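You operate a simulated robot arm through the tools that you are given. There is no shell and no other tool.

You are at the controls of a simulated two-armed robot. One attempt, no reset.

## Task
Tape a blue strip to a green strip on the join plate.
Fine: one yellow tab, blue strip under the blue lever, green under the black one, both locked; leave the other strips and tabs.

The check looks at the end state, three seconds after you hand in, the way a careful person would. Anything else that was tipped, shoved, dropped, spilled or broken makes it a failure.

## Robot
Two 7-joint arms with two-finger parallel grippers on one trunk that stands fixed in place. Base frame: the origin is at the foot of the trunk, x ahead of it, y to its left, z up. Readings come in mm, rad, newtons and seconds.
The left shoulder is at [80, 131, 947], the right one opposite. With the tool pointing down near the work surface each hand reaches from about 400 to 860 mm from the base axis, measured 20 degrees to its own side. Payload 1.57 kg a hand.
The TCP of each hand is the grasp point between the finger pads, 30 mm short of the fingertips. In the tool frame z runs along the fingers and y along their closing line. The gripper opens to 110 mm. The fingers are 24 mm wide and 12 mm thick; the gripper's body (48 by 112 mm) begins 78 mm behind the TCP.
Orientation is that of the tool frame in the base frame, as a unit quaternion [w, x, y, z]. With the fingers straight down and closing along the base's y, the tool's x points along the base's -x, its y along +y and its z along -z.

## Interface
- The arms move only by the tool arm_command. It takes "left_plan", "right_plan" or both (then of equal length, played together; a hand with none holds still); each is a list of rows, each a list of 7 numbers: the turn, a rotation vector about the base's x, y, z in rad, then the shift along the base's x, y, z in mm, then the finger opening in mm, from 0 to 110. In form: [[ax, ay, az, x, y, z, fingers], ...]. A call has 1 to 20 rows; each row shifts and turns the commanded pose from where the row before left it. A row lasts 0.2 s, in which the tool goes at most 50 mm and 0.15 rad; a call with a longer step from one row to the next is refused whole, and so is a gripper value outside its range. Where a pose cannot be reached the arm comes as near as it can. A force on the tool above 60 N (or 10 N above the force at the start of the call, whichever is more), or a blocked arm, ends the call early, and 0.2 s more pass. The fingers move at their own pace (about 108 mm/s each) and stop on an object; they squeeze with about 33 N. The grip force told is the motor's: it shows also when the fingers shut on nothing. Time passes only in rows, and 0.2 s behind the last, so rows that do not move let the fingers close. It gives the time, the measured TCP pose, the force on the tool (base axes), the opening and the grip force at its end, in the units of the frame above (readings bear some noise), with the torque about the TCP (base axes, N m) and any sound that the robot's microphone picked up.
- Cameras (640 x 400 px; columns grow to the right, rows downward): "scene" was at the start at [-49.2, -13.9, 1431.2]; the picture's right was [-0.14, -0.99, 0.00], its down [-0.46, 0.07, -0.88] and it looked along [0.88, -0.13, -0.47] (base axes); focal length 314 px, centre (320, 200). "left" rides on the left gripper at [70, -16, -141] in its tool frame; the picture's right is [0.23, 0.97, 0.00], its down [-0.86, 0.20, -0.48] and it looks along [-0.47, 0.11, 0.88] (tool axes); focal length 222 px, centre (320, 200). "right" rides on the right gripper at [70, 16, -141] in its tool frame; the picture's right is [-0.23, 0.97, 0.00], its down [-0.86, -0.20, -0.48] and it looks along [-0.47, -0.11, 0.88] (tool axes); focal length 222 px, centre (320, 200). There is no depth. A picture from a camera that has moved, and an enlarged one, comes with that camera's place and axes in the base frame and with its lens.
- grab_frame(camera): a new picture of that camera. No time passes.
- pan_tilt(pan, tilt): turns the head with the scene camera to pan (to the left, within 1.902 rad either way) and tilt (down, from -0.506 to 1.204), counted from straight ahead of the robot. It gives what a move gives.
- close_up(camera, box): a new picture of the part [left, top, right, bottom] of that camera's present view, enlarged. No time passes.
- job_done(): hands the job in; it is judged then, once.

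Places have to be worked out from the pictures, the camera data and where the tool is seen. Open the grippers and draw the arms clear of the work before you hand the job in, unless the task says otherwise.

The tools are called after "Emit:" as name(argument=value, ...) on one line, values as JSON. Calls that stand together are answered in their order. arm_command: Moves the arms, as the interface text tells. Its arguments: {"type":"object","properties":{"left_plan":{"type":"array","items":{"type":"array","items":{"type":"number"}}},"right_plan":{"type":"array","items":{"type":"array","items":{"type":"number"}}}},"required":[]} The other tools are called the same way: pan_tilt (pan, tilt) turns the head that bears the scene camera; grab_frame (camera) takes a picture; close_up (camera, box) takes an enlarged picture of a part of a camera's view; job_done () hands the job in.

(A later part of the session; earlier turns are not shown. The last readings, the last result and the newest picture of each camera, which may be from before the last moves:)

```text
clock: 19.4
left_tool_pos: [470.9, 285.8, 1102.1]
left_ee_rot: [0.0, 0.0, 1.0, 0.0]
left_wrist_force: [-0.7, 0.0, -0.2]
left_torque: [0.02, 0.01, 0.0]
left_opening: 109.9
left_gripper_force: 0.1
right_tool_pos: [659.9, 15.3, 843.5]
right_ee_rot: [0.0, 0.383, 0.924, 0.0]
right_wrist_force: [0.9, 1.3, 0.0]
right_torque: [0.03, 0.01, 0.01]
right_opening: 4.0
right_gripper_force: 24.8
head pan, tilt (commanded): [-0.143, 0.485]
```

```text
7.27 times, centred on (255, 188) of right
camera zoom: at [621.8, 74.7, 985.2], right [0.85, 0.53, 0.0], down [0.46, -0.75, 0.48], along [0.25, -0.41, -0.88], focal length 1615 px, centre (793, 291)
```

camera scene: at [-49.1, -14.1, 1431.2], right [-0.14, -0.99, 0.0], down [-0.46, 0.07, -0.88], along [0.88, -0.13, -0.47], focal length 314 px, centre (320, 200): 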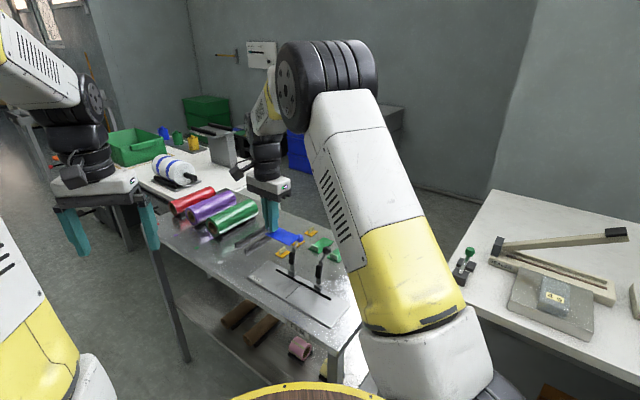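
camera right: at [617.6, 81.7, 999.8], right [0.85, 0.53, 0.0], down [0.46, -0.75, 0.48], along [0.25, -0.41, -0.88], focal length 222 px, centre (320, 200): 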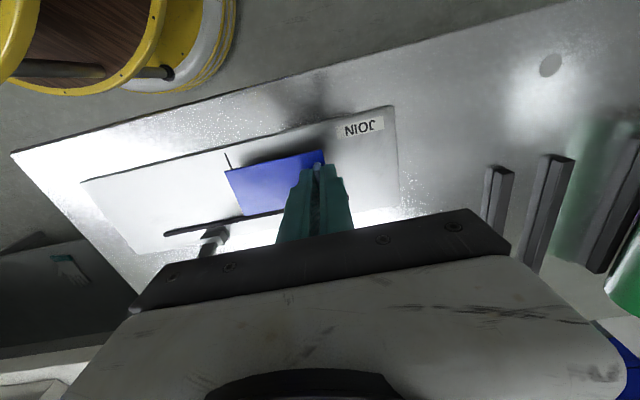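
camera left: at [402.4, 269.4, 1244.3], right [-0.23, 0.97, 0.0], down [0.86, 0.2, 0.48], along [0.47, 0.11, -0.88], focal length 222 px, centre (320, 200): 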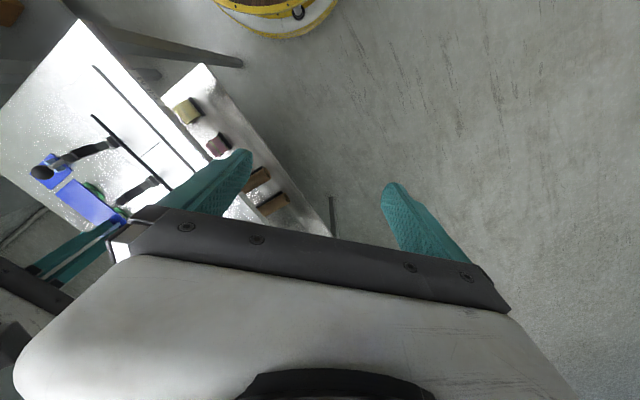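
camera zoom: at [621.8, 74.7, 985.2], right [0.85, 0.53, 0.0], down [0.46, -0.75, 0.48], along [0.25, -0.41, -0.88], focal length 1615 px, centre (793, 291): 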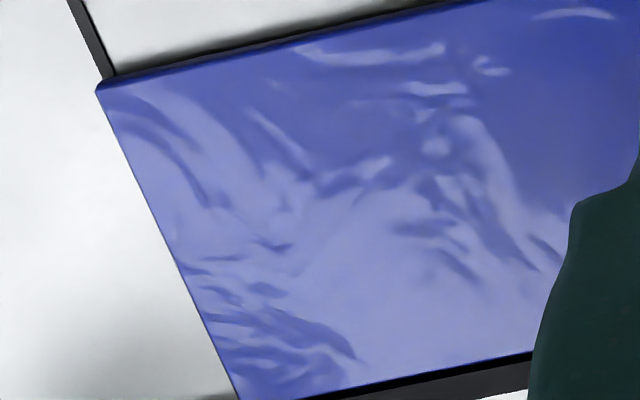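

It looks within ~1 mm of the fence. One more small step toward the fence, then lower to touch the plate.

Emit:
arm_command(right_plan=[[0, 0, 0, 0.5, -0.5, 0, 0], [0, 0, 0, 0, 0, 0, 0]])

Emit:
arm_command(right_plan=[[0, 0, 0, 0, 0, -0.7, 0], [0, 0, 0, 0, 0, 0, 0]])

Emit:
close_up(camera="scene", box=[284, 266, 316, 290])

```text
clock: 20.0
left_tool_pos: [469.9, 284.9, 1102.1]
left_ee_rot: [0.0, 0.0, 1.0, -0.001]
left_wrist_force: [0.3, 0.5, -0.2]
left_torque: [0.02, -0.01, 0.01]
left_opening: 110.0
left_gripper_force: 0.1
right_tool_pos: [661.0, 15.6, 844.3]
right_ee_rot: [0.001, 0.383, 0.924, 0.0]
right_wrist_force: [-0.5, 0.8, -0.4]
right_torque: [-0.02, -0.01, -0.01]
right_opening: 4.1
right_gripper_force: 24.5
head pan, tilt (commanded): [-0.143, 0.485]
```

```text
clock: 20.6
left_tool_pos: [471.3, 285.1, 1102.3]
left_ee_rot: [0.001, 0.0, 1.0, 0.0]
left_wrist_force: [0.2, 0.0, 0.1]
left_torque: [-0.01, -0.01, 0.0]
left_opening: 109.8
left_gripper_force: 0.1
right_tool_pos: [660.7, 14.1, 844.2]
right_ee_rot: [0.0, 0.384, 0.924, 0.0]
right_wrist_force: [-0.9, 0.4, -0.2]
right_torque: [0.01, 0.02, 0.03]
right_opening: 4.0
right_gripper_force: 24.8
head pan, tilt (commanded): [-0.143, 0.485]
```

```text
16.00 times, centred on (300, 278) of scene
camera zoom: at [-49.2, -13.7, 1431.2], right [-0.14, -0.99, 0.0], down [-0.46, 0.07, -0.88], along [0.88, -0.13, -0.47], focal length 5017 px, centre (640, -1048)
```

zoom: 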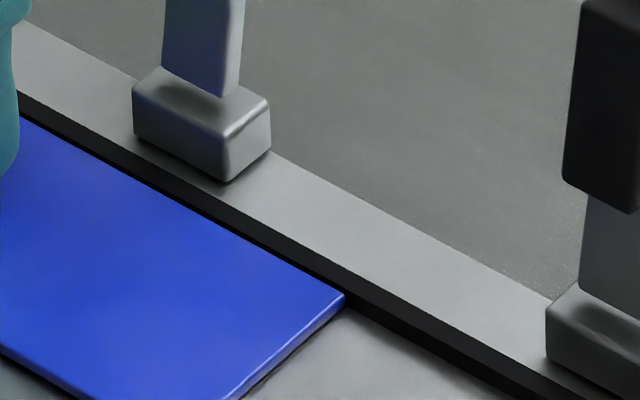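

Still no contact force. I continue lowering in small steps until the plate is felt.

Emit:
arm_command(right_plan=[[0, 0, 0, 0, 0, -0.7, 0], [0, 0, 0, 0, 0, 0, 0]])

Emit:
arm_command(right_plan=[[0, 0, 0, 0, 0, -0.7, 0], [0, 0, 0, 0, 0, 0, 0]])

Emit:
close_up(camera="scene", box=[268, 256, 308, 290])

```text
clock: 21.2
left_tool_pos: [470.2, 284.5, 1101.4]
left_ee_rot: [0.0, 0.0, 1.0, 0.0]
left_wrist_force: [-0.4, -0.3, -0.8]
left_torque: [-0.03, -0.02, -0.03]
left_opening: 110.1
left_gripper_force: 0.0
right_tool_pos: [660.6, 14.7, 843.2]
right_ee_rot: [0.0, 0.384, 0.923, 0.0]
right_wrist_force: [-1.8, 1.2, 2.3]
right_torque: [0.04, 0.0, 0.0]
right_opening: 4.2
right_gripper_force: 25.0
head pan, tilt (commanded): [-0.143, 0.485]
```

```text
clock: 21.8
left_tool_pos: [470.0, 284.3, 1102.1]
left_ee_rot: [0.0, 0.0, 1.0, 0.0]
left_wrist_force: [0.2, -0.1, 0.4]
left_torque: [0.0, -0.03, 0.01]
left_opening: 110.0
left_gripper_force: 0.0
right_tool_pos: [660.0, 15.3, 842.9]
right_ee_rot: [0.0, 0.384, 0.923, 0.001]
right_wrist_force: [-1.5, 2.1, 7.9]
right_torque: [0.06, 0.05, 0.02]
right_opening: 4.1
right_gripper_force: 25.0
head pan, tilt (commanded): [-0.143, 0.485]
```

```text
11.76 times, centred on (288, 273) of scene
camera zoom: at [-49.5, -13.7, 1431.2], right [-0.14, -0.99, 0.0], down [-0.46, 0.07, -0.88], along [0.88, -0.13, -0.47], focal length 3689 px, centre (696, -659)
```

zoom: 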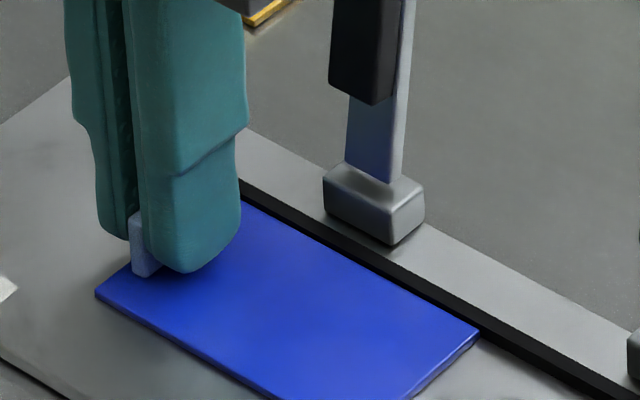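

Contact: ~8 N upward from the plate and ~2.5 N away from the fence, so the strip touches both. I relax the downward press slightly and nudge 0.4 mm to the fence to confirm.

Emit:
arm_command(right_plan=[[0, 0, 0, 0, 0, 0.5, 0], [0, 0, 0, 0.35, -0.35, 0, 0], [0, 0, 0, 0, 0, 0, 0]])

Emit:
close_up(camera="scene", box=[284, 266, 316, 290])

Emit:
close_up(camera="right", box=[220, 130, 320, 210])

```text
clock: 22.6
left_tool_pos: [470.5, 284.3, 1101.7]
left_ee_rot: [0.0, 0.0, 1.0, 0.0]
left_wrist_force: [0.9, 0.4, 0.6]
left_torque: [0.01, -0.01, -0.03]
left_opening: 109.9
left_gripper_force: 0.2
right_tool_pos: [660.5, 13.8, 842.9]
right_ee_rot: [0.0, 0.383, 0.924, -0.001]
right_wrist_force: [-4.5, 3.3, 2.4]
right_torque: [0.11, 0.14, -0.04]
right_opening: 4.3
right_gripper_force: 25.0
head pan, tilt (commanded): [-0.143, 0.485]
```

```text
16.00 times, centred on (300, 278) of scene
camera zoom: at [-49.4, -13.6, 1431.2], right [-0.14, -0.99, 0.0], down [-0.46, 0.07, -0.88], along [0.88, -0.13, -0.47], focal length 5017 px, centre (640, -1048)
```

zoom: 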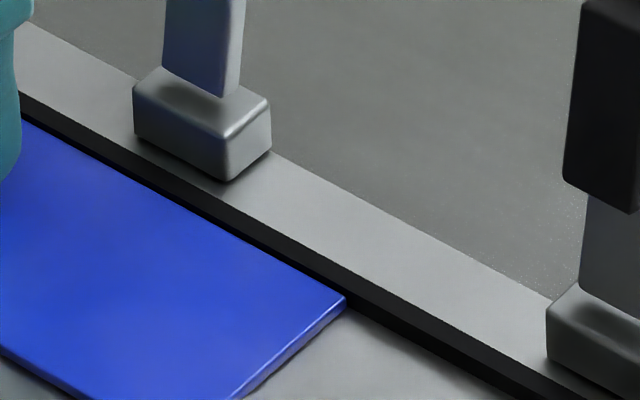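

```text
5.00 times, centred on (270, 170) of right
camera zoom: at [622.6, 74.1, 984.1], right [0.85, 0.53, 0.0], down [0.46, -0.75, 0.48], along [0.25, -0.41, -0.88], focal length 1111 px, centre (570, 350)
```

zoom: 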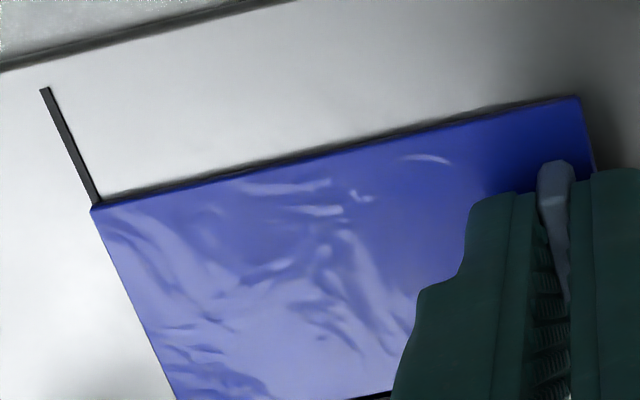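

Fence contact confirmed (5.6 N) and the inner end sits on the centre line within ~0.5 mm. I release the fin and rise.

Emit:
arm_command(right_plan=[[0, 0, 0, 0, 0, 0, 8], [0, 0, 0, 0, 0, 0, 18], [0, 0, 0, 0, 0, 0, 18], [0, 0, 0, 0, 0, 10, 18], [0, 0, 0, 0, 0, 20, 18], [0, 0, 0, 0, 0, 40, 18], [0, 0, 0, 0, 0, 40, 18], [0, 0, 0, 0, 0, 40, 18]])

Emit:
grab_frame(camera="right")

Emit:
close_up(camera="scene", box=[260, 240, 340, 300])

```text
clock: 24.4
left_tool_pos: [471.1, 286.0, 1101.9]
left_ee_rot: [0.0, 0.001, 1.0, 0.0]
left_wrist_force: [-0.9, -0.2, -0.2]
left_torque: [0.0, -0.01, 0.01]
left_opening: 110.3
left_gripper_force: 0.2
right_tool_pos: [661.1, 14.5, 994.2]
right_ee_rot: [0.001, 0.384, 0.923, 0.0]
right_wrist_force: [-0.1, 0.4, -0.2]
right_torque: [-0.01, 0.0, 0.0]
right_opening: 18.3
right_gripper_force: 0.1
head pan, tilt (commanded): [-0.143, 0.485]
```

```text
taken
camera right: at [623.0, 73.6, 1135.1], right [0.85, 0.53, 0.0], down [0.46, -0.75, 0.48], along [0.25, -0.41, -0.88], focal length 222 px, centre (320, 200)
```

right: 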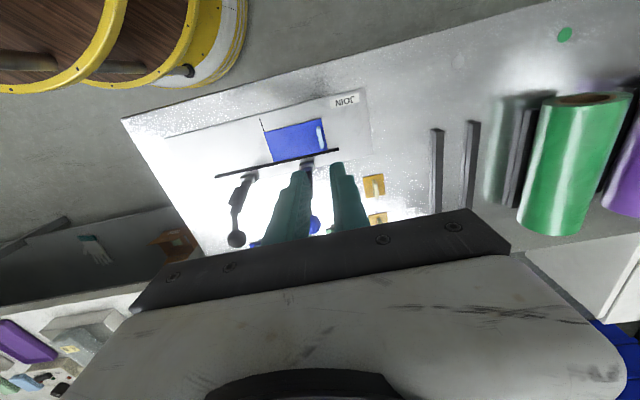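

```text
6.67 times, centred on (300, 270) of scene
camera zoom: at [-48.9, -13.7, 1431.2], right [-0.14, -0.99, 0.0], down [-0.46, 0.07, -0.88], along [0.88, -0.13, -0.47], focal length 2090 px, centre (453, -267)
```

zoom: 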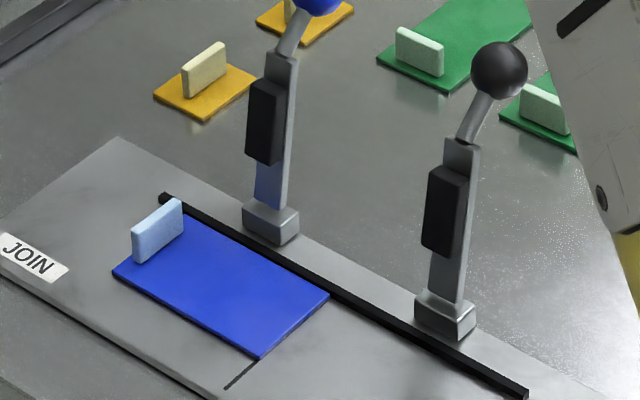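

The blue strip lies flush at the fence with its end on the line. Next I move the closed right hand behind the blue ball (over it, tips at z≈964) so I can measure the ball and push the lever down.

Emit:
arm_command(right_plan=[[0, 0, 0, 15.5, -26, 0, 0], [0, 0, 0, 15.5, -26, 0, 0], [0, 0, 0, 15.5, -26, 0, 0], [0, 0, 0, 15.5, -26, 0, 0], [0, 0, 0, 0, 0, 0, 0]])

Emit:
grab_frame(camera="right")

Emit:
grab_frame(camera="left")

Emit:
close_up(camera="scene", box=[255, 205, 345, 285])

```text
clock: 25.6
left_tool_pos: [470.7, 286.2, 1101.9]
left_ee_rot: [0.0, 0.0, 1.0, -0.001]
left_wrist_force: [0.1, -0.5, -0.1]
left_torque: [0.02, 0.01, 0.03]
left_opening: 110.3
left_gripper_force: 0.1
right_tool_pos: [721.1, -90.5, 993.0]
right_ee_rot: [0.0, 0.384, 0.923, 0.0]
right_wrist_force: [-0.6, -0.3, 0.0]
right_torque: [0.03, 0.04, -0.04]
right_opening: 0.0
right_gripper_force: 21.5
head pan, tilt (commanded): [-0.143, 0.485]
```

```text
taken
camera right: at [684.0, -30.7, 1134.4], right [0.85, 0.53, 0.0], down [0.46, -0.75, 0.48], along [0.25, -0.41, -0.88], focal length 222 px, centre (320, 200)
```

right: 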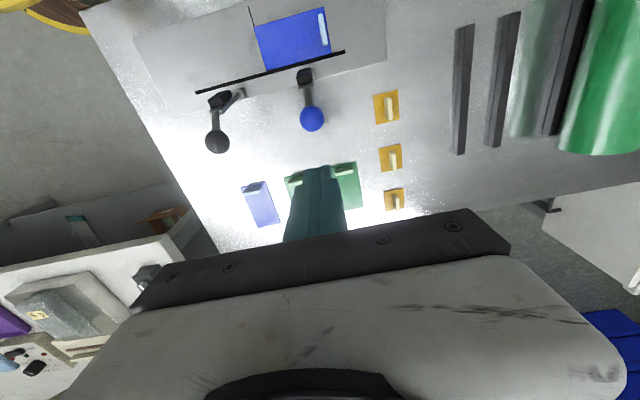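

```text
taken
camera left: at [402.5, 269.5, 1244.2], right [-0.23, 0.97, 0.0], down [0.86, 0.2, 0.48], along [0.47, 0.11, -0.88], focal length 222 px, centre (320, 200)
```

left: 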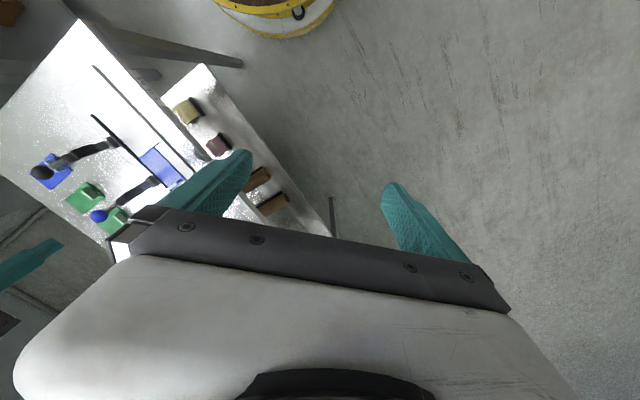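

```text
5.00 times, centred on (300, 245) of scene
camera zoom: at [-49.1, -13.8, 1431.2], right [-0.14, -0.99, 0.0], down [-0.46, 0.07, -0.88], along [0.88, -0.13, -0.47], focal length 1568 px, centre (420, -25)
```

zoom: 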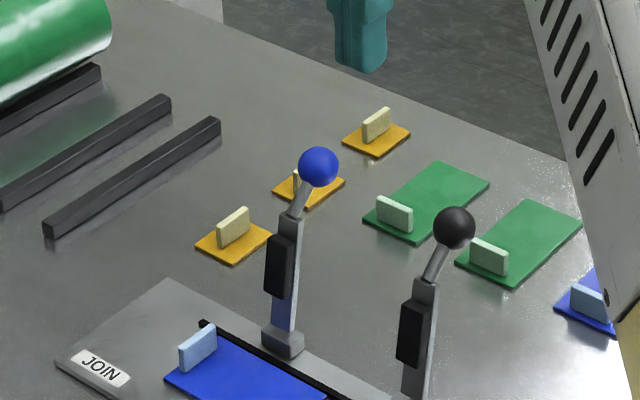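

Blue ball triangulates to (694,-62,916), radius ~12, lever pivot ≈ b −496, z 819. I lower the closed fingers behind the ball and push it toward the operator side until about upright.

Emit:
arm_command(right_plan=[[0, 0, 0, 0, 0, -28, 0], [0, 0, 0, 0, 0, -28, 0], [0, 0, 0, -6.36, 6.36, 0, 0], [0, 0, 0, -6.36, 6.36, 0, 0], [0, 0, 0, -6.36, 6.36, 0, 0], [0, 0, 0, -6.36, 6.36, 0, 0], [0, 0, 0, -6.36, 6.36, 0, 0], [0, 0, 0, -6.36, 6.36, 0, 0]])

Emit:
grab_frame(camera="right")

Emit:
close_up(camera="scene", box=[255, 205, 345, 285])

```text
clock: 27.4
left_tool_pos: [470.3, 285.7, 1102.3]
left_ee_rot: [0.001, 0.0, 1.0, 0.001]
left_wrist_force: [0.6, 0.0, 0.3]
left_torque: [0.05, 0.03, 0.01]
left_opening: 110.3
left_gripper_force: 0.1
right_tool_pos: [684.7, -51.5, 936.1]
right_ee_rot: [0.0, 0.384, 0.924, 0.0]
right_wrist_force: [-0.4, 0.7, -0.5]
right_torque: [-0.01, -0.02, 0.03]
right_opening: 0.0
right_gripper_force: 21.8
head pan, tilt (commanded): [-0.143, 0.485]
```

```text
taken
camera right: at [646.9, 8.5, 1078.3], right [0.85, 0.53, 0.0], down [0.46, -0.75, 0.48], along [0.25, -0.41, -0.88], focal length 222 px, centre (320, 200)
```

right: 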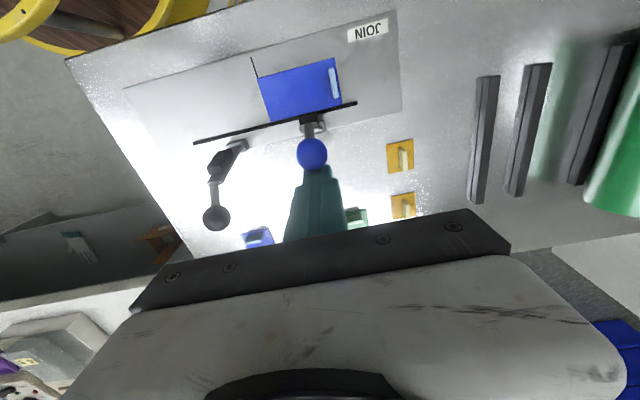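

```text
5.00 times, centred on (300, 245) of scene
camera zoom: at [-49.1, -13.8, 1431.2], right [-0.14, -0.99, 0.0], down [-0.46, 0.07, -0.88], along [0.88, -0.13, -0.47], focal length 1568 px, centre (420, -25)
```

zoom: 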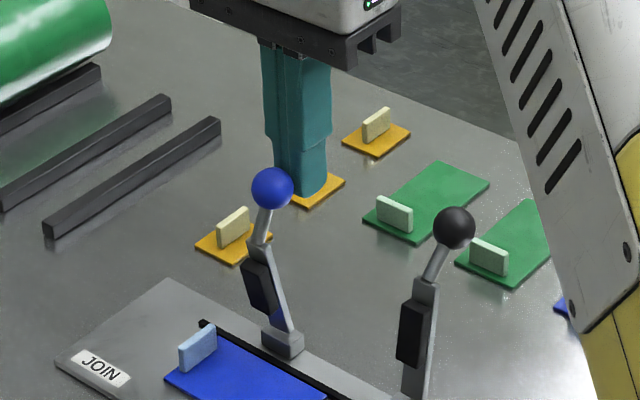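

The lever follows easily. I continue along its arc, forward and down.

Emit:
arm_command(right_plan=[[0, 0, 0, -6.36, 6.36, -0.8, 0], [0, 0, 0, -6.36, 6.36, -0.8, 0], [0, 0, 0, -6.36, 6.36, -0.8, 0], [0, 0, 0, -6.36, 6.36, -0.8, 0], [0, 0, 0, -5.5, 5.5, -3, 0], [0, 0, 0, -5.5, 5.5, -3, 0], [0, 0, 0, -5.5, 5.5, -3, 0], [0, 0, 0, -5.5, 5.5, -3, 0]])

Emit:
grab_frame(camera="right")

Emit:
close_up(camera="scene", box=[255, 205, 345, 285])

```text
clock: 29.2
left_tool_pos: [470.7, 284.3, 1102.1]
left_ee_rot: [0.0, 0.0, 1.0, 0.0]
left_wrist_force: [0.3, 0.2, -0.8]
left_torque: [-0.02, 0.0, -0.01]
left_opening: 110.0
left_gripper_force: 0.1
right_tool_pos: [637.4, -3.7, 920.5]
right_ee_rot: [0.0, 0.384, 0.923, 0.0]
right_wrist_force: [-0.2, 0.2, -0.3]
right_torque: [-0.02, 0.01, 0.01]
right_opening: 0.0
right_gripper_force: 21.6
head pan, tilt (commanded): [-0.143, 0.485]
```

```text
taken
camera right: at [598.7, 56.1, 1061.8], right [0.85, 0.53, 0.0], down [0.46, -0.75, 0.48], along [0.25, -0.41, -0.88], focal length 222 px, centre (320, 200)
```

right: 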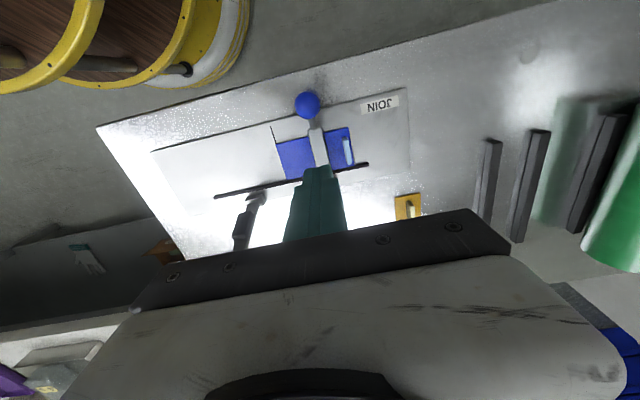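

```text
5.00 times, centred on (300, 245) of scene
camera zoom: at [-49.1, -13.8, 1431.2], right [-0.14, -0.99, 0.0], down [-0.46, 0.07, -0.88], along [0.88, -0.13, -0.47], focal length 1568 px, centre (420, -25)
```

zoom: 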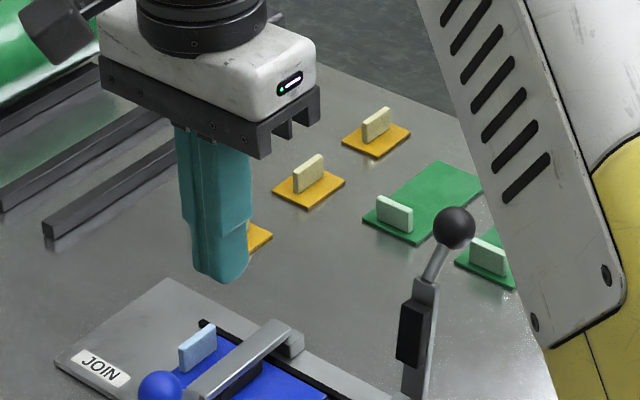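

The lever has dropped forward onto the strip; the ball is now at about (599,33,851). I move the closed tips above the ball to press it down and see whether it needs to snap.

Emit:
arm_command(right_plan=[[0, 0, 0, -9.5, 9.3, 0, 0], [0, 0, 0, -9.5, 9.3, 0, 0], [0, 0, 0, -9.5, 9.3, 0, 0], [0, 0, 0, -9.5, 9.3, 0, 0], [0, 0, 0, 0, 0, -10, 0], [0, 0, 0, 0, 0, -8, 0], [0, 0, 0, 0, 0, 0, 0]])

Emit:
grab_frame(camera="right")

Emit:
close_up(camera="scene", box=[240, 235, 340, 315])

```text
clock: 30.8
left_tool_pos: [471.5, 284.8, 1102.3]
left_ee_rot: [-0.001, 0.0, 1.0, 0.0]
left_wrist_force: [0.2, -0.3, 0.0]
left_torque: [-0.04, 0.02, -0.02]
left_opening: 110.2
left_gripper_force: 0.1
right_tool_pos: [598.0, 34.2, 902.5]
right_ee_rot: [0.0, 0.383, 0.924, 0.0]
right_wrist_force: [0.8, -0.3, 0.3]
right_torque: [0.01, -0.03, 0.01]
right_opening: 0.1
right_gripper_force: 21.2
head pan, tilt (commanded): [-0.143, 0.485]
```

```text
taken
camera right: at [560.9, 94.0, 1044.5], right [0.85, 0.53, 0.0], down [0.46, -0.75, 0.48], along [0.25, -0.41, -0.88], focal length 222 px, centre (320, 200)
```

right: 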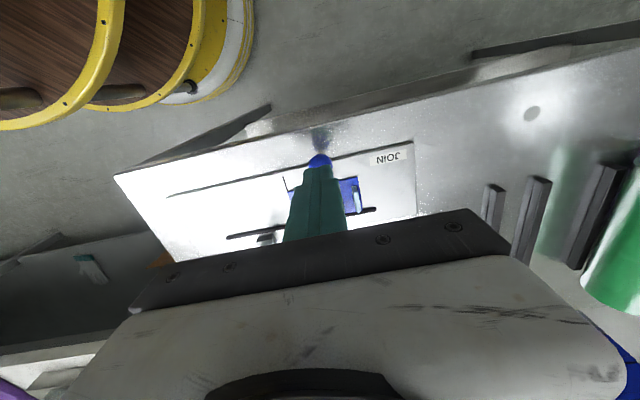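

```text
5.00 times, centred on (290, 275) of scene
camera zoom: at [-49.2, -13.8, 1431.2], right [-0.14, -0.99, 0.0], down [-0.46, 0.07, -0.88], along [0.88, -0.13, -0.47], focal length 1568 px, centre (470, -175)
```

zoom: 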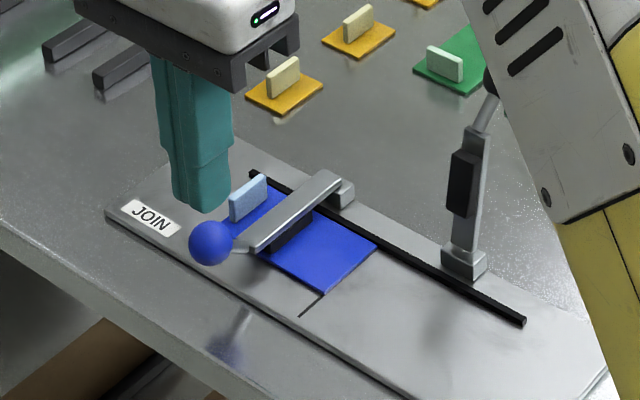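

The tips are over the ball. I press down in steps, watching force and sound.

Emit:
arm_command(right_plan=[[0, 0, 0, 0, 0, -6, 0], [0, 0, 0, 0, 0, -4, 0], [0, 0, 0, 0, 0, -2, 0], [0, 0, 0, 0, 0, -2, 0], [0, 0, 0, 0, 0, 0, 0]])

Emit:
close_up(camera="scene", box=[240, 235, 340, 315])

```text
clock: 32.0
left_tool_pos: [470.1, 285.3, 1101.8]
left_ee_rot: [0.0, -0.001, 1.0, 0.0]
left_wrist_force: [0.1, 0.5, -0.2]
left_torque: [0.02, -0.01, 0.01]
left_opening: 110.1
left_gripper_force: 0.1
right_tool_pos: [599.4, 35.0, 888.5]
right_ee_rot: [-0.001, 0.384, 0.923, 0.0]
right_wrist_force: [0.4, -0.6, 0.2]
right_torque: [0.0, -0.01, 0.02]
right_opening: 0.0
right_gripper_force: 21.6
head pan, tilt (commanded): [-0.143, 0.485]
```

```text
5.00 times, centred on (290, 275) of scene
camera zoom: at [-49.2, -13.8, 1431.2], right [-0.14, -0.99, 0.0], down [-0.46, 0.07, -0.88], along [0.88, -0.13, -0.47], focal length 1568 px, centre (470, -175)
```

zoom: 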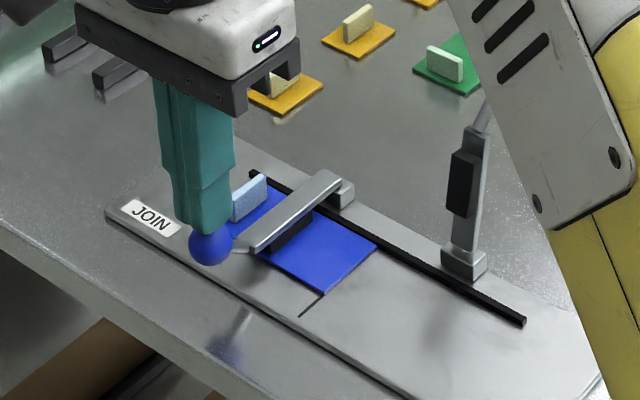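

No contact yet at tip z≈858. I go on in small steps.

Emit:
arm_command(right_plan=[[0, 0, 0, 0, 0, -1.5, 0], [0, 0, 0, 0, 0, -1.5, 0], [0, 0, 0, 0, 0, 0, 0]])

Emit:
arm_command(right_plan=[[0, 0, 0, 0, 0, -1.5, 0], [0, 0, 0, 0, 0, 0, 0]])

Emit:
arm_command(right_plan=[[0, 0, 0, 0, 0, -1.5, 0], [0, 0, 0, 0, 0, 0, 0]])

Emit:
close_up(camera="scene", box=[240, 235, 340, 315])

```text
clock: 32.8
left_tool_pos: [470.5, 285.6, 1102.7]
left_ee_rot: [0.0, 0.001, 1.0, 0.0]
left_wrist_force: [0.3, 0.3, -1.0]
left_torque: [0.01, -0.01, 0.0]
left_opening: 109.9
left_gripper_force: 0.1
right_tool_pos: [597.6, 34.6, 884.3]
right_ee_rot: [0.0, 0.383, 0.924, 0.0]
right_wrist_force: [0.3, 0.7, -0.5]
right_torque: [0.03, -0.01, 0.0]
right_opening: 0.0
right_gripper_force: 21.6
head pan, tilt (commanded): [-0.143, 0.485]
```

```text
clock: 33.4
left_tool_pos: [470.5, 284.9, 1102.3]
left_ee_rot: [0.001, 0.0, 1.0, -0.001]
left_wrist_force: [0.2, 0.5, 0.6]
left_torque: [-0.02, -0.01, 0.03]
left_opening: 110.1
left_gripper_force: 0.0
right_tool_pos: [598.5, 34.4, 884.7]
right_ee_rot: [0.0, 0.383, 0.924, 0.0]
right_wrist_force: [-0.3, 0.7, 2.0]
right_torque: [-0.04, -0.01, 0.01]
right_opening: 0.0
right_gripper_force: 21.0
head pan, tilt (commanded): [-0.143, 0.485]
```

```text
clock: 34.0
left_tool_pos: [470.3, 285.3, 1102.4]
left_ee_rot: [0.0, 0.0, 1.0, 0.001]
left_wrist_force: [0.5, -0.1, 0.2]
left_torque: [0.0, -0.05, 0.04]
left_opening: 109.8
left_gripper_force: 0.1
right_tool_pos: [598.8, 33.4, 883.3]
right_ee_rot: [0.001, 0.384, 0.923, 0.001]
right_wrist_force: [-4.8, -1.1, 14.9]
right_torque: [-0.06, 0.11, -0.05]
right_opening: 0.0
right_gripper_force: 21.1
head pan, tilt (commanded): [-0.143, 0.485]
```

```text
5.00 times, centred on (290, 275) of scene
camera zoom: at [-49.8, -13.8, 1431.2], right [-0.14, -0.99, 0.0], down [-0.46, 0.07, -0.88], along [0.88, -0.13, -0.47], focal length 1568 px, centre (470, -175)
```

zoom: 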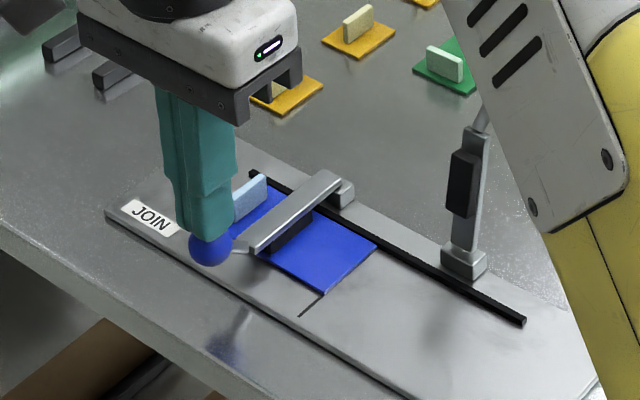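

Contact with the ball: 15 N and the lever stands firm. I press a bit harder to see whether there is a snap left.

Emit:
arm_command(right_plan=[[0, 0, 0, 0, 0, -1.5, 0], [0, 0, 0, 0, 0, 0, 0]])

Emit:
arm_command(right_plan=[[0, 0, 0, 0, 0, -1.5, 0], [0, 0, 0, 0, 0, 0, 0]])

Emit:
close_up(camera="scene", box=[240, 235, 340, 315])

```text
clock: 34.6
left_tool_pos: [468.9, 285.4, 1102.1]
left_ee_rot: [0.0, 0.0, 1.0, 0.0]
left_wrist_force: [-0.7, 0.2, -0.5]
left_torque: [0.02, 0.04, -0.01]
left_opening: 109.9
left_gripper_force: 0.2
right_tool_pos: [599.5, 33.6, 883.4]
right_ee_rot: [0.0, 0.383, 0.924, 0.0]
right_wrist_force: [-9.4, -1.2, 34.0]
right_torque: [-0.04, 0.22, -0.08]
right_opening: 0.1
right_gripper_force: 21.3
head pan, tilt (commanded): [-0.143, 0.485]
```

```text
clock: 35.2
left_tool_pos: [468.2, 285.5, 1102.7]
left_ee_rot: [0.001, 0.001, 1.0, 0.0]
left_wrist_force: [0.5, 0.2, 0.3]
left_torque: [-0.02, -0.01, 0.0]
left_opening: 109.9
left_gripper_force: 0.0
right_tool_pos: [598.4, 33.8, 882.6]
right_ee_rot: [0.001, 0.384, 0.923, 0.001]
right_wrist_force: [-15.2, -1.5, 51.4]
right_torque: [-0.11, 0.36, -0.05]
right_opening: 0.0
right_gripper_force: 21.1
head pan, tilt (commanded): [-0.143, 0.485]
```

```text
5.00 times, centred on (290, 275) of scene
camera zoom: at [-51.3, -13.9, 1431.1], right [-0.14, -0.99, 0.0], down [-0.46, 0.07, -0.89], along [0.88, -0.13, -0.47], focal length 1568 px, centre (470, -175)
```

zoom: 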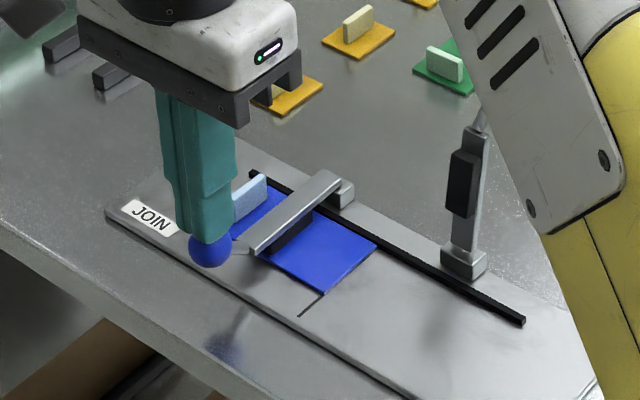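

At 51 N the lever does not yield further, so it is fully down. I lift off and inspect the clamp closely.

Emit:
arm_command(right_plan=[[0, 0, 0, 0, 0, 5, 0], [0, 0, 0, 0, 0, 15, 0], [0, 0, 0, 0, 0, 30, 0], [0, 0, 0, 0, 0, 30, 0], [0, 0, 0, 0, 0, 30, 0]])

Emit:
close_up(camera="scene", box=[255, 250, 315, 298])

Emit:
close_up(camera="right", box=[200, 90, 420, 240])

Emit:
close_up(camera="left", box=[0, 90, 250, 250])

```text
clock: 36.4
left_tool_pos: [469.9, 284.8, 1102.1]
left_ee_rot: [0.0, 0.0, 1.0, 0.0]
left_wrist_force: [-0.8, 0.4, -0.5]
left_torque: [-0.01, 0.01, -0.02]
left_opening: 110.2
left_gripper_force: 0.0
right_tool_pos: [599.9, 33.2, 990.4]
right_ee_rot: [0.001, 0.384, 0.923, 0.0]
right_wrist_force: [-1.0, -0.1, -0.6]
right_torque: [-0.03, 0.04, -0.01]
right_opening: 0.2
right_gripper_force: 21.6
head pan, tilt (commanded): [-0.143, 0.485]
```

```text
8.33 times, centred on (285, 274) of scene
camera zoom: at [-49.0, -13.7, 1431.2], right [-0.14, -0.99, 0.0], down [-0.46, 0.07, -0.88], along [0.88, -0.13, -0.47], focal length 2613 px, centre (612, -417)
```

zoom: 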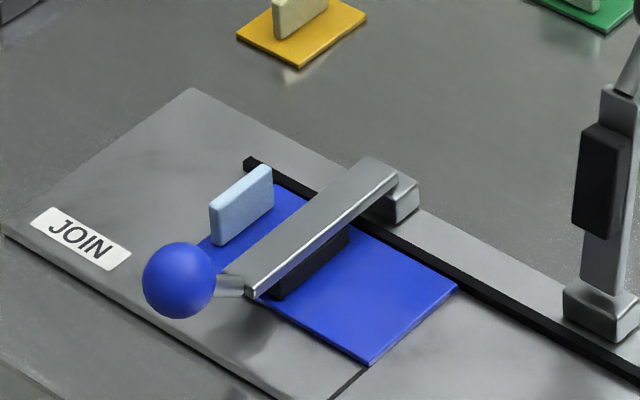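

```text
2.67 times, centred on (310, 165) of right
camera zoom: at [561.9, 92.7, 1132.3], right [0.85, 0.53, 0.0], down [0.46, -0.75, 0.48], along [0.25, -0.41, -0.88], focal length 592 px, centre (347, 293)
```

zoom: 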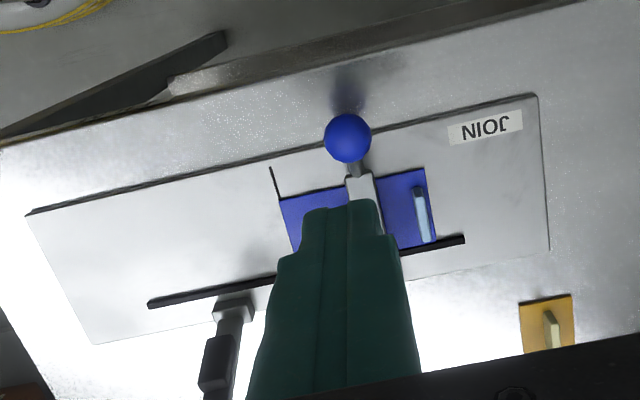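

```text
2.50 times, centred on (125, 170) of left
camera zoom: at [402.6, 269.6, 1244.2], right [-0.23, 0.97, 0.0], down [0.86, 0.2, 0.48], along [0.47, 0.11, -0.88], focal length 555 px, centre (808, 275)
```

zoom: 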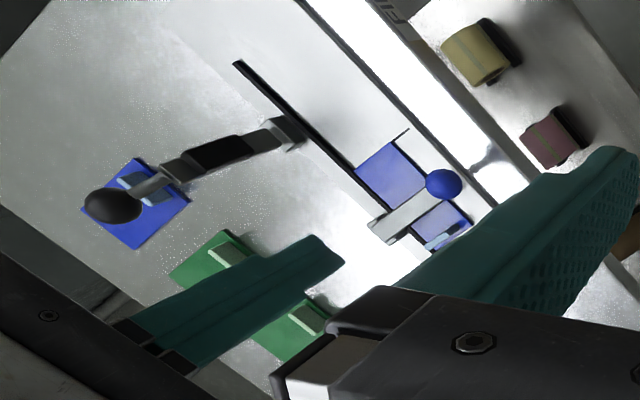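

The pad presses squarely on the blue strip with the arm flat—clamp fully down, strip still on the line. Next I fly to the nearer green strip at 45° yaw, well above the black ball.

Emit:
arm_command(right_plan=[[0, 0, 0.131, 10.5, -17.2, 2, 20], [0, 0, 0.131, 10.5, -17.2, 0, 20], [0, 0, 0.131, 10.5, -17.2, 0, 40], [0, 0, 0.131, 10.5, -17.2, 0, 40], [0, 0, 0.131, 10.5, -17.2, 0, 40], [0, 0, 0.131, 10.5, -17.2, 0, 40], [0, 0, 0.131, 10.5, -17.2, 0, 40], [0, 0, 0.131, 10.5, -17.2, 0, 40], [0, 0, 0.131, 10.5, -17.2, 0, 40], [0, 0, 0.131, 10.5, -17.2, 0, 40], [0, 0, 0.131, 10.5, -17.2, 0, 40], [0, 0, 0.131, 10.5, -17.2, 0, 40], [0, 0, 0, 0, 0, -40, 40], [0, 0, 0, 0, 0, -40, 40], [0, 0, 0, 0, 0, -20, 40]])

Emit:
grab_frame(camera="right")

Emit:
close_up(camera="right", box=[220, 120, 420, 245])

Emit:
close_up(camera="scene", box=[270, 200, 390, 290])

```text
clock: 39.6
left_tool_pos: [469.2, 284.7, 1101.9]
left_ee_rot: [0.0, 0.0, 1.0, 0.0]
left_wrist_force: [0.2, -0.1, -0.7]
left_torque: [-0.01, 0.01, 0.02]
left_opening: 110.1
left_gripper_force: 0.1
right_tool_pos: [724.0, -172.3, 891.8]
right_ee_rot: [-0.001, -0.384, 0.923, -0.001]
right_wrist_force: [-0.3, -1.0, 1.1]
right_torque: [0.01, -0.02, -0.06]
right_opening: 40.1
right_gripper_force: 0.1
head pan, tilt (commanded): [-0.143, 0.485]
```

```text
taken
camera right: at [663.6, -211.7, 1033.8], right [-0.53, 0.85, 0.0], down [0.75, 0.46, 0.48], along [0.41, 0.25, -0.88], focal length 222 px, centre (320, 200)
```

right: 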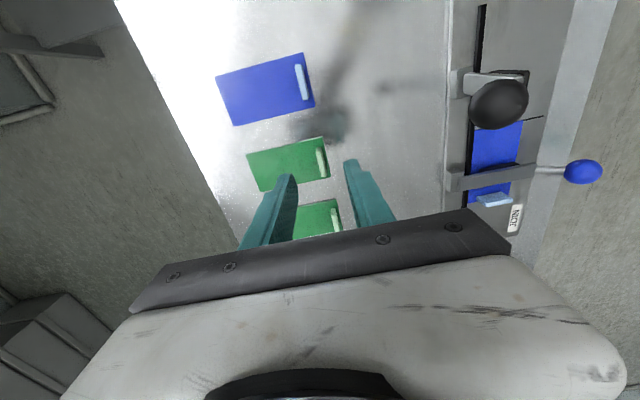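

```text
3.20 times, centred on (320, 182) of right
camera zoom: at [663.6, -211.7, 1033.8], right [-0.53, 0.85, 0.0], down [0.75, 0.46, 0.48], along [0.41, 0.25, -0.88], focal length 711 px, centre (320, 256)
```

zoom: 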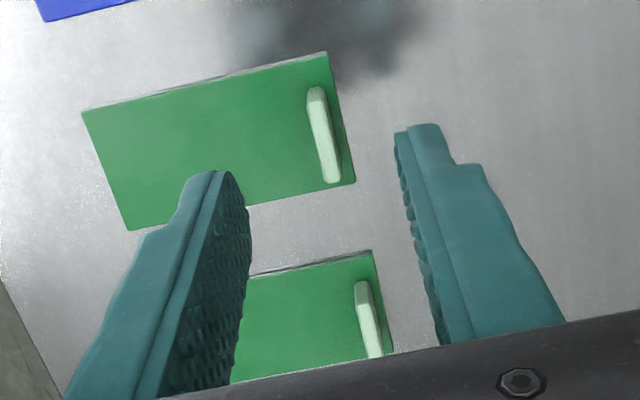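

```text
4.44 times, centred on (330, 245) of scene
camera zoom: at [-49.3, -13.8, 1431.2], right [-0.14, -0.99, 0.0], down [-0.46, 0.07, -0.88], along [0.88, -0.13, -0.47], focal length 1394 px, centre (276, 0)
```

zoom: 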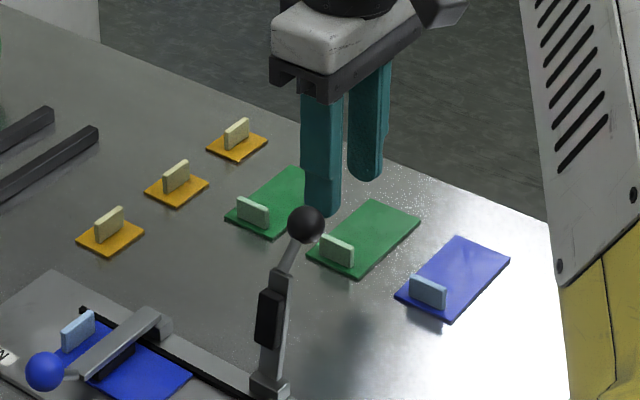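

The green fin is ~4 mm further along −e1 than the TCP. I shift by (+3,+3) and descend to just above grasp height.

Emit:
arm_command(right_plan=[[0, 0, 0, 3, 3, 0, 40], [0, 0, 0, 0, 0, -20, 40], [0, 0, 0, 0, 0, -20, 40], [0, 0, 0, 0, 0, -12, 40], [0, 0, 0, 0, 0, 0, 40]])

Emit:
close_up(camera="right", box=[220, 130, 400, 240])

Emit:
close_up(camera="scene", box=[270, 200, 390, 290])

```text
clock: 40.8
left_tool_pos: [470.3, 285.2, 1102.7]
left_ee_rot: [-0.001, 0.0, 1.0, 0.0]
left_wrist_force: [0.2, 0.2, 0.1]
left_torque: [0.04, 0.01, -0.05]
left_opening: 110.0
left_gripper_force: 0.1
right_tool_pos: [728.9, -170.2, 839.2]
right_ee_rot: [0.0, -0.383, 0.924, -0.001]
right_wrist_force: [0.7, -0.3, -0.3]
right_torque: [0.02, 0.02, -0.02]
right_opening: 39.7
right_gripper_force: 0.1
head pan, tilt (commanded): [-0.143, 0.485]
```

```text
3.56 times, centred on (310, 185) of right
camera zoom: at [666.9, -209.2, 981.3], right [-0.53, 0.85, 0.0], down [0.75, 0.46, 0.48], along [0.41, 0.25, -0.88], focal length 790 px, centre (356, 253)
```

zoom: 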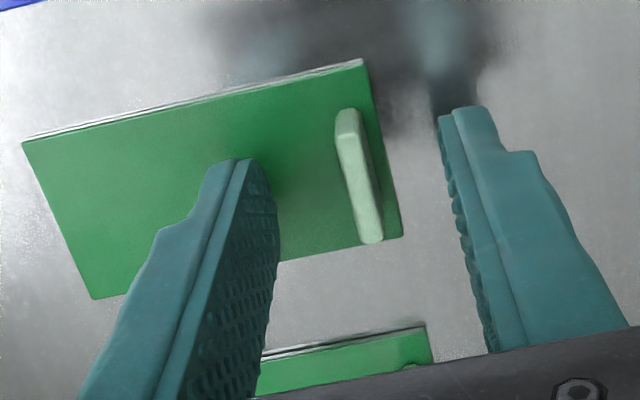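

```text
4.44 times, centred on (330, 245) of scene
camera zoom: at [-49.2, -13.8, 1431.2], right [-0.14, -0.99, 0.0], down [-0.46, 0.07, -0.88], along [0.88, -0.13, -0.47], focal length 1394 px, centre (276, 0)
```

zoom: 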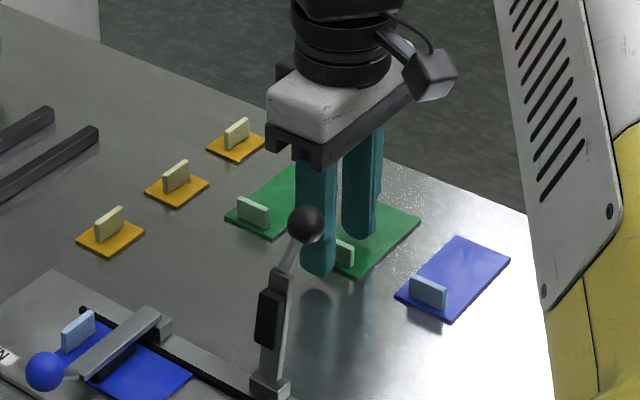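

Fin is 1.7 mm off-centre toward the −e2 finger; I correct that, drop the last 4 mm and close.

Emit:
arm_command(right_plan=[[0, 0, 0, 1.1, -1.1, -2, 40], [0, 0, 0, 0, 0, -2, 40], [0, 0, 0, 0, 0, 0, 20], [0, 0, 0, 0, 0, 0, 0], [0, 0, 0, 0, 0, 0, 0], [0, 0, 0, 0, 0, 0, 0]])

Emit:
arm_command(right_plan=[[0, 0, 0, 0, 0, 5, 0], [0, 0, 0, 0, 0, 15, 0], [0, 0, 0, 0, 0, 20, 0]])

Emit:
close_up(camera="right", box=[220, 100, 420, 240])

Emit:
close_up(camera="scene", box=[270, 200, 390, 290])

```text
clock: 42.2
left_tool_pos: [469.0, 283.8, 1101.3]
left_ee_rot: [0.0, 0.0, 1.0, -0.001]
left_wrist_force: [-0.1, -0.9, 0.0]
left_torque: [-0.02, 0.0, -0.03]
left_opening: 110.0
left_gripper_force: 0.0
right_tool_pos: [728.2, -169.8, 834.7]
right_ee_rot: [0.0, -0.383, 0.924, -0.001]
right_wrist_force: [0.2, -0.6, 0.7]
right_torque: [-0.01, -0.01, 0.0]
right_opening: 4.2
right_gripper_force: 24.5
head pan, tilt (commanded): [-0.143, 0.485]
```

```text
clock: 43.0
left_tool_pos: [469.8, 285.3, 1103.4]
left_ee_rot: [0.0, 0.001, 1.0, 0.0]
left_wrist_force: [-1.2, -0.7, 0.3]
left_torque: [0.0, 0.0, 0.03]
left_opening: 109.8
left_gripper_force: 0.1
right_tool_pos: [730.5, -170.8, 876.6]
right_ee_rot: [0.0, -0.384, 0.923, 0.0]
right_wrist_force: [-0.2, -0.8, -0.5]
right_torque: [0.02, 0.01, -0.04]
right_opening: 4.0
right_gripper_force: 25.1
head pan, tilt (commanded): [-0.143, 0.485]
```

```text
2.86 times, centred on (320, 170) of right
camera zoom: at [668.4, -210.1, 1017.9], right [-0.53, 0.85, 0.0], down [0.75, 0.46, 0.48], along [0.41, 0.25, -0.88], focal length 635 px, centre (320, 286)
```

zoom: 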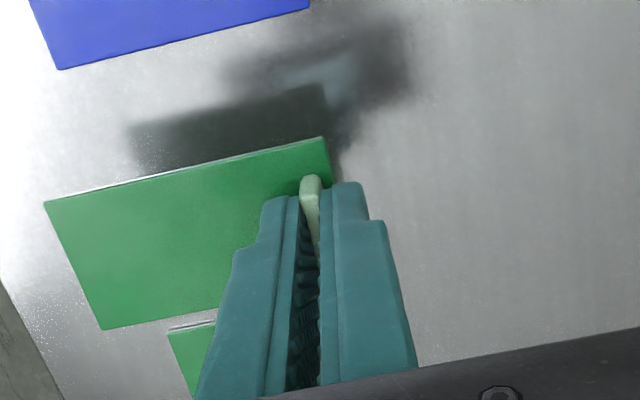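

```text
4.44 times, centred on (330, 245) of scene
camera zoom: at [-49.0, -13.8, 1431.2], right [-0.14, -0.99, 0.0], down [-0.46, 0.07, -0.88], along [0.88, -0.13, -0.47], focal length 1394 px, centre (276, 0)
```

zoom: 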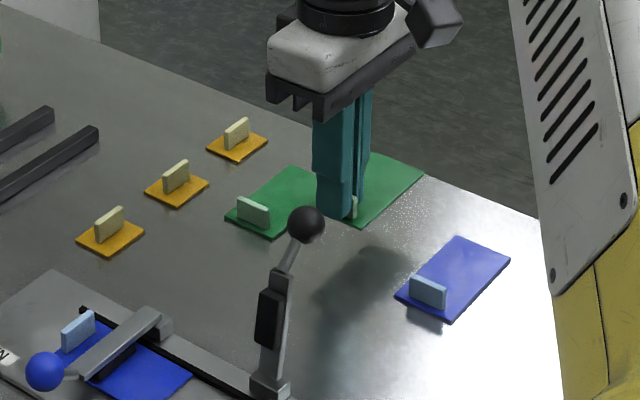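

Green strip is held the same way as the blue was. I rise to z≈1000 and carry it over, turning +90° to yaw 135°, to hover off the black-lever half.

Emit:
arm_command(right_plan=[[0, 0, 0, 0, 0, 42, 0], [0, 0, 0, 0, 0, 42, 0], [0, 0, 0, 0, 0, 42, 0], [0, 0, 0.131, -15.7, 6.68, 0, 0], [0, 0, 0.131, -15.7, 6.68, 0, 0], [0, 0, 0.131, -15.7, 6.68, 0, 0], [0, 0, 0.131, -15.7, 6.68, 0, 0], [0, 0, 0.131, -15.7, 6.68, 0, 0], [0, 0, 0.131, -15.7, 6.68, 0, 0], [0, 0, 0.131, -15.7, 6.68, 0, 0], [0, 0, 0.131, -15.7, 6.68, 0, 0], [0, 0, 0.131, -15.7, 6.68, 0, 0], [0, 0, 0.131, -15.7, 6.68, 0, 0], [0, 0, 0.131, -15.7, 6.68, 0, 0], [0, 0, 0.131, -15.7, 6.68, 0, 0]])

Emit:
grab_frame(camera="right")

Emit:
grab_frame(camera="scene")

```text
clock: 46.2
left_tool_pos: [471.6, 284.8, 1102.4]
left_ee_rot: [0.0, 0.0, 1.0, 0.0]
left_wrist_force: [-0.1, 0.1, -0.6]
left_torque: [0.01, 0.0, -0.01]
left_opening: 110.0
left_gripper_force: 0.0
right_tool_pos: [540.1, -89.3, 1001.9]
right_ee_rot: [-0.001, 0.925, -0.38, 0.0]
right_wrist_force: [0.7, 0.7, 0.0]
right_torque: [-0.01, 0.02, -0.01]
right_opening: 4.1
right_gripper_force: 24.6
head pan, tilt (commanded): [-0.143, 0.485]
```

```text
taken
camera right: at [578.3, -151.5, 1144.1], right [-0.85, -0.53, 0.0], down [-0.47, 0.74, 0.48], along [-0.25, 0.4, -0.88], focal length 222 px, centre (320, 200)
```

right: 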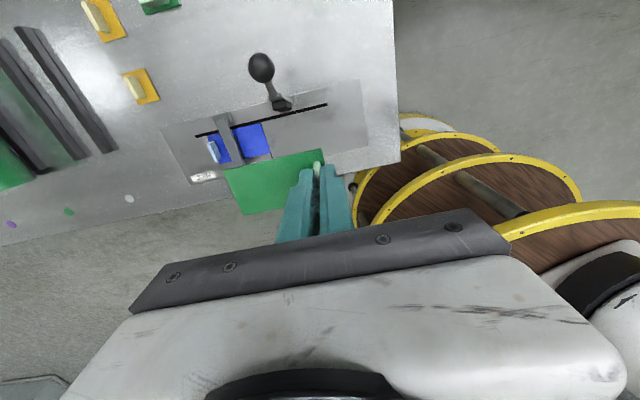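

```text
taken
camera scene: at [-49.1, -13.8, 1431.2], right [-0.14, -0.99, 0.0], down [-0.46, 0.07, -0.88], along [0.88, -0.13, -0.47], focal length 314 px, centre (320, 200)
```

scene: 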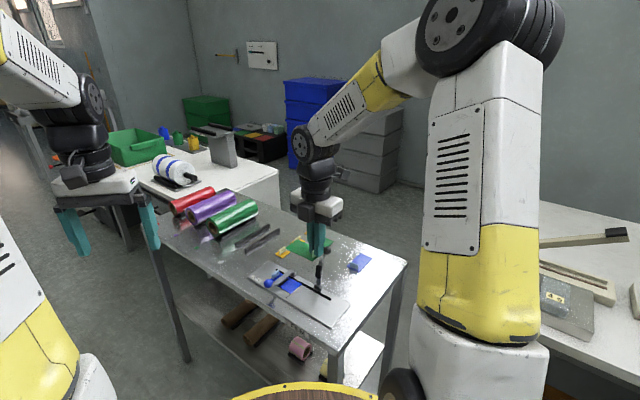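

The green strip extends from its fin toward the blue one, as wanted. I zoom to compute its place relative to line and fence.

Emit:
close_up(camera="right", box=[150, 80, 390, 230])

```text
2.67 times, centred on (270, 155) of right
camera zoom: at [578.3, -151.5, 1144.1], right [-0.85, -0.53, 0.0], down [-0.47, 0.74, 0.48], along [-0.25, 0.4, -0.88], focal length 592 px, centre (453, 320)
```

zoom: 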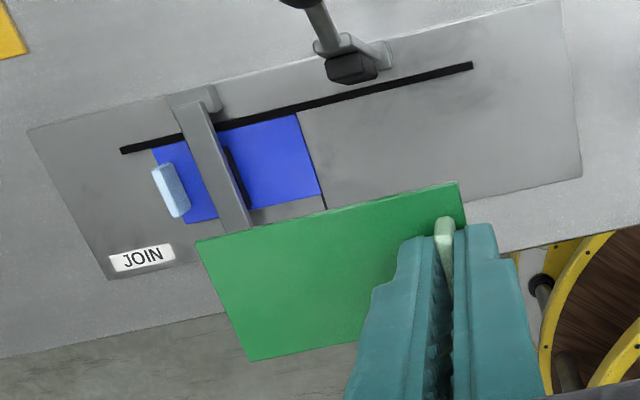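

Green strip is aligned: its inner end ~4 mm short of the line and ~10 mm off the fence. I descend to ~15 mm above the plate.

Emit:
arm_command(right_plan=[[0, 0, 0, 0, 0, -30, 0], [0, 0, 0, 0, 0, -30, 0], [0, 0, 0, 0, 0, -30, 0], [0, 0, 0, 0, 0, -30, 0], [0, 0, 0, 0, 0, -23, 0], [0, 0, 0, 0, 0, -8, 0], [0, 0, 0, 0, 0, -4, 0]])

Emit:
close_up(camera="right", box=[180, 80, 400, 230])

Emit:
close_up(camera="scene", box=[260, 240, 350, 310])

```text
clock: 47.8
left_tool_pos: [470.9, 285.7, 1102.1]
left_ee_rot: [0.0, -0.001, 1.0, 0.0]
left_wrist_force: [-1.3, -0.4, 0.1]
left_torque: [0.0, 0.02, 0.0]
left_opening: 110.1
left_gripper_force: 0.0
right_tool_pos: [541.1, -91.0, 846.9]
right_ee_rot: [0.0, 0.925, -0.381, 0.0]
right_wrist_force: [-0.2, 0.2, 0.2]
right_torque: [0.03, 0.03, -0.01]
right_opening: 4.3
right_gripper_force: 24.4
head pan, tilt (commanded): [-0.143, 0.485]
```

```text
2.67 times, centred on (290, 155) of right
camera zoom: at [578.3, -152.6, 988.6], right [-0.85, -0.53, 0.0], down [-0.47, 0.74, 0.48], along [-0.25, 0.41, -0.88], focal length 592 px, centre (400, 320)
```

zoom: 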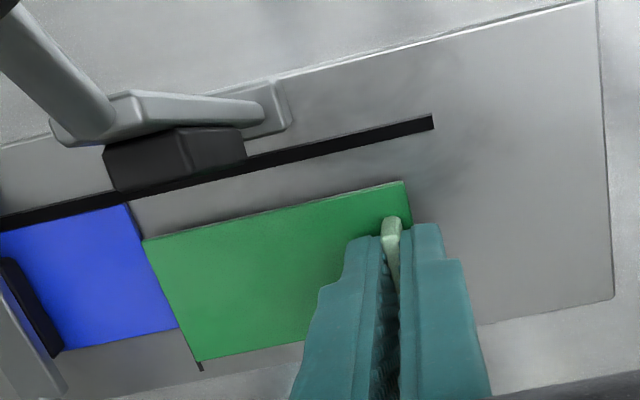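

```text
5.71 times, centred on (305, 275) of scene
camera zoom: at [-49.2, -13.8, 1431.2], right [-0.14, -0.99, 0.0], down [-0.46, 0.07, -0.88], along [0.88, -0.13, -0.47], focal length 1792 px, centre (406, -229)
```

zoom: 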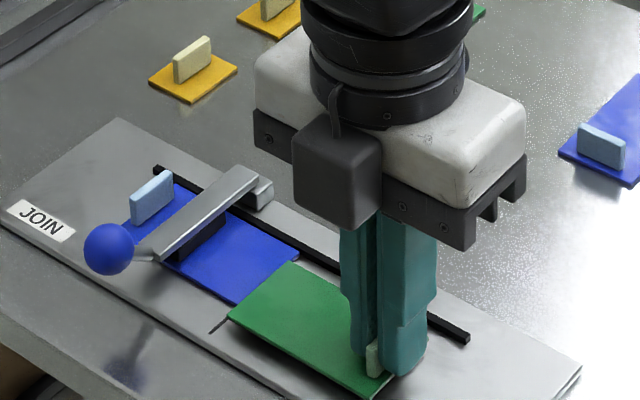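

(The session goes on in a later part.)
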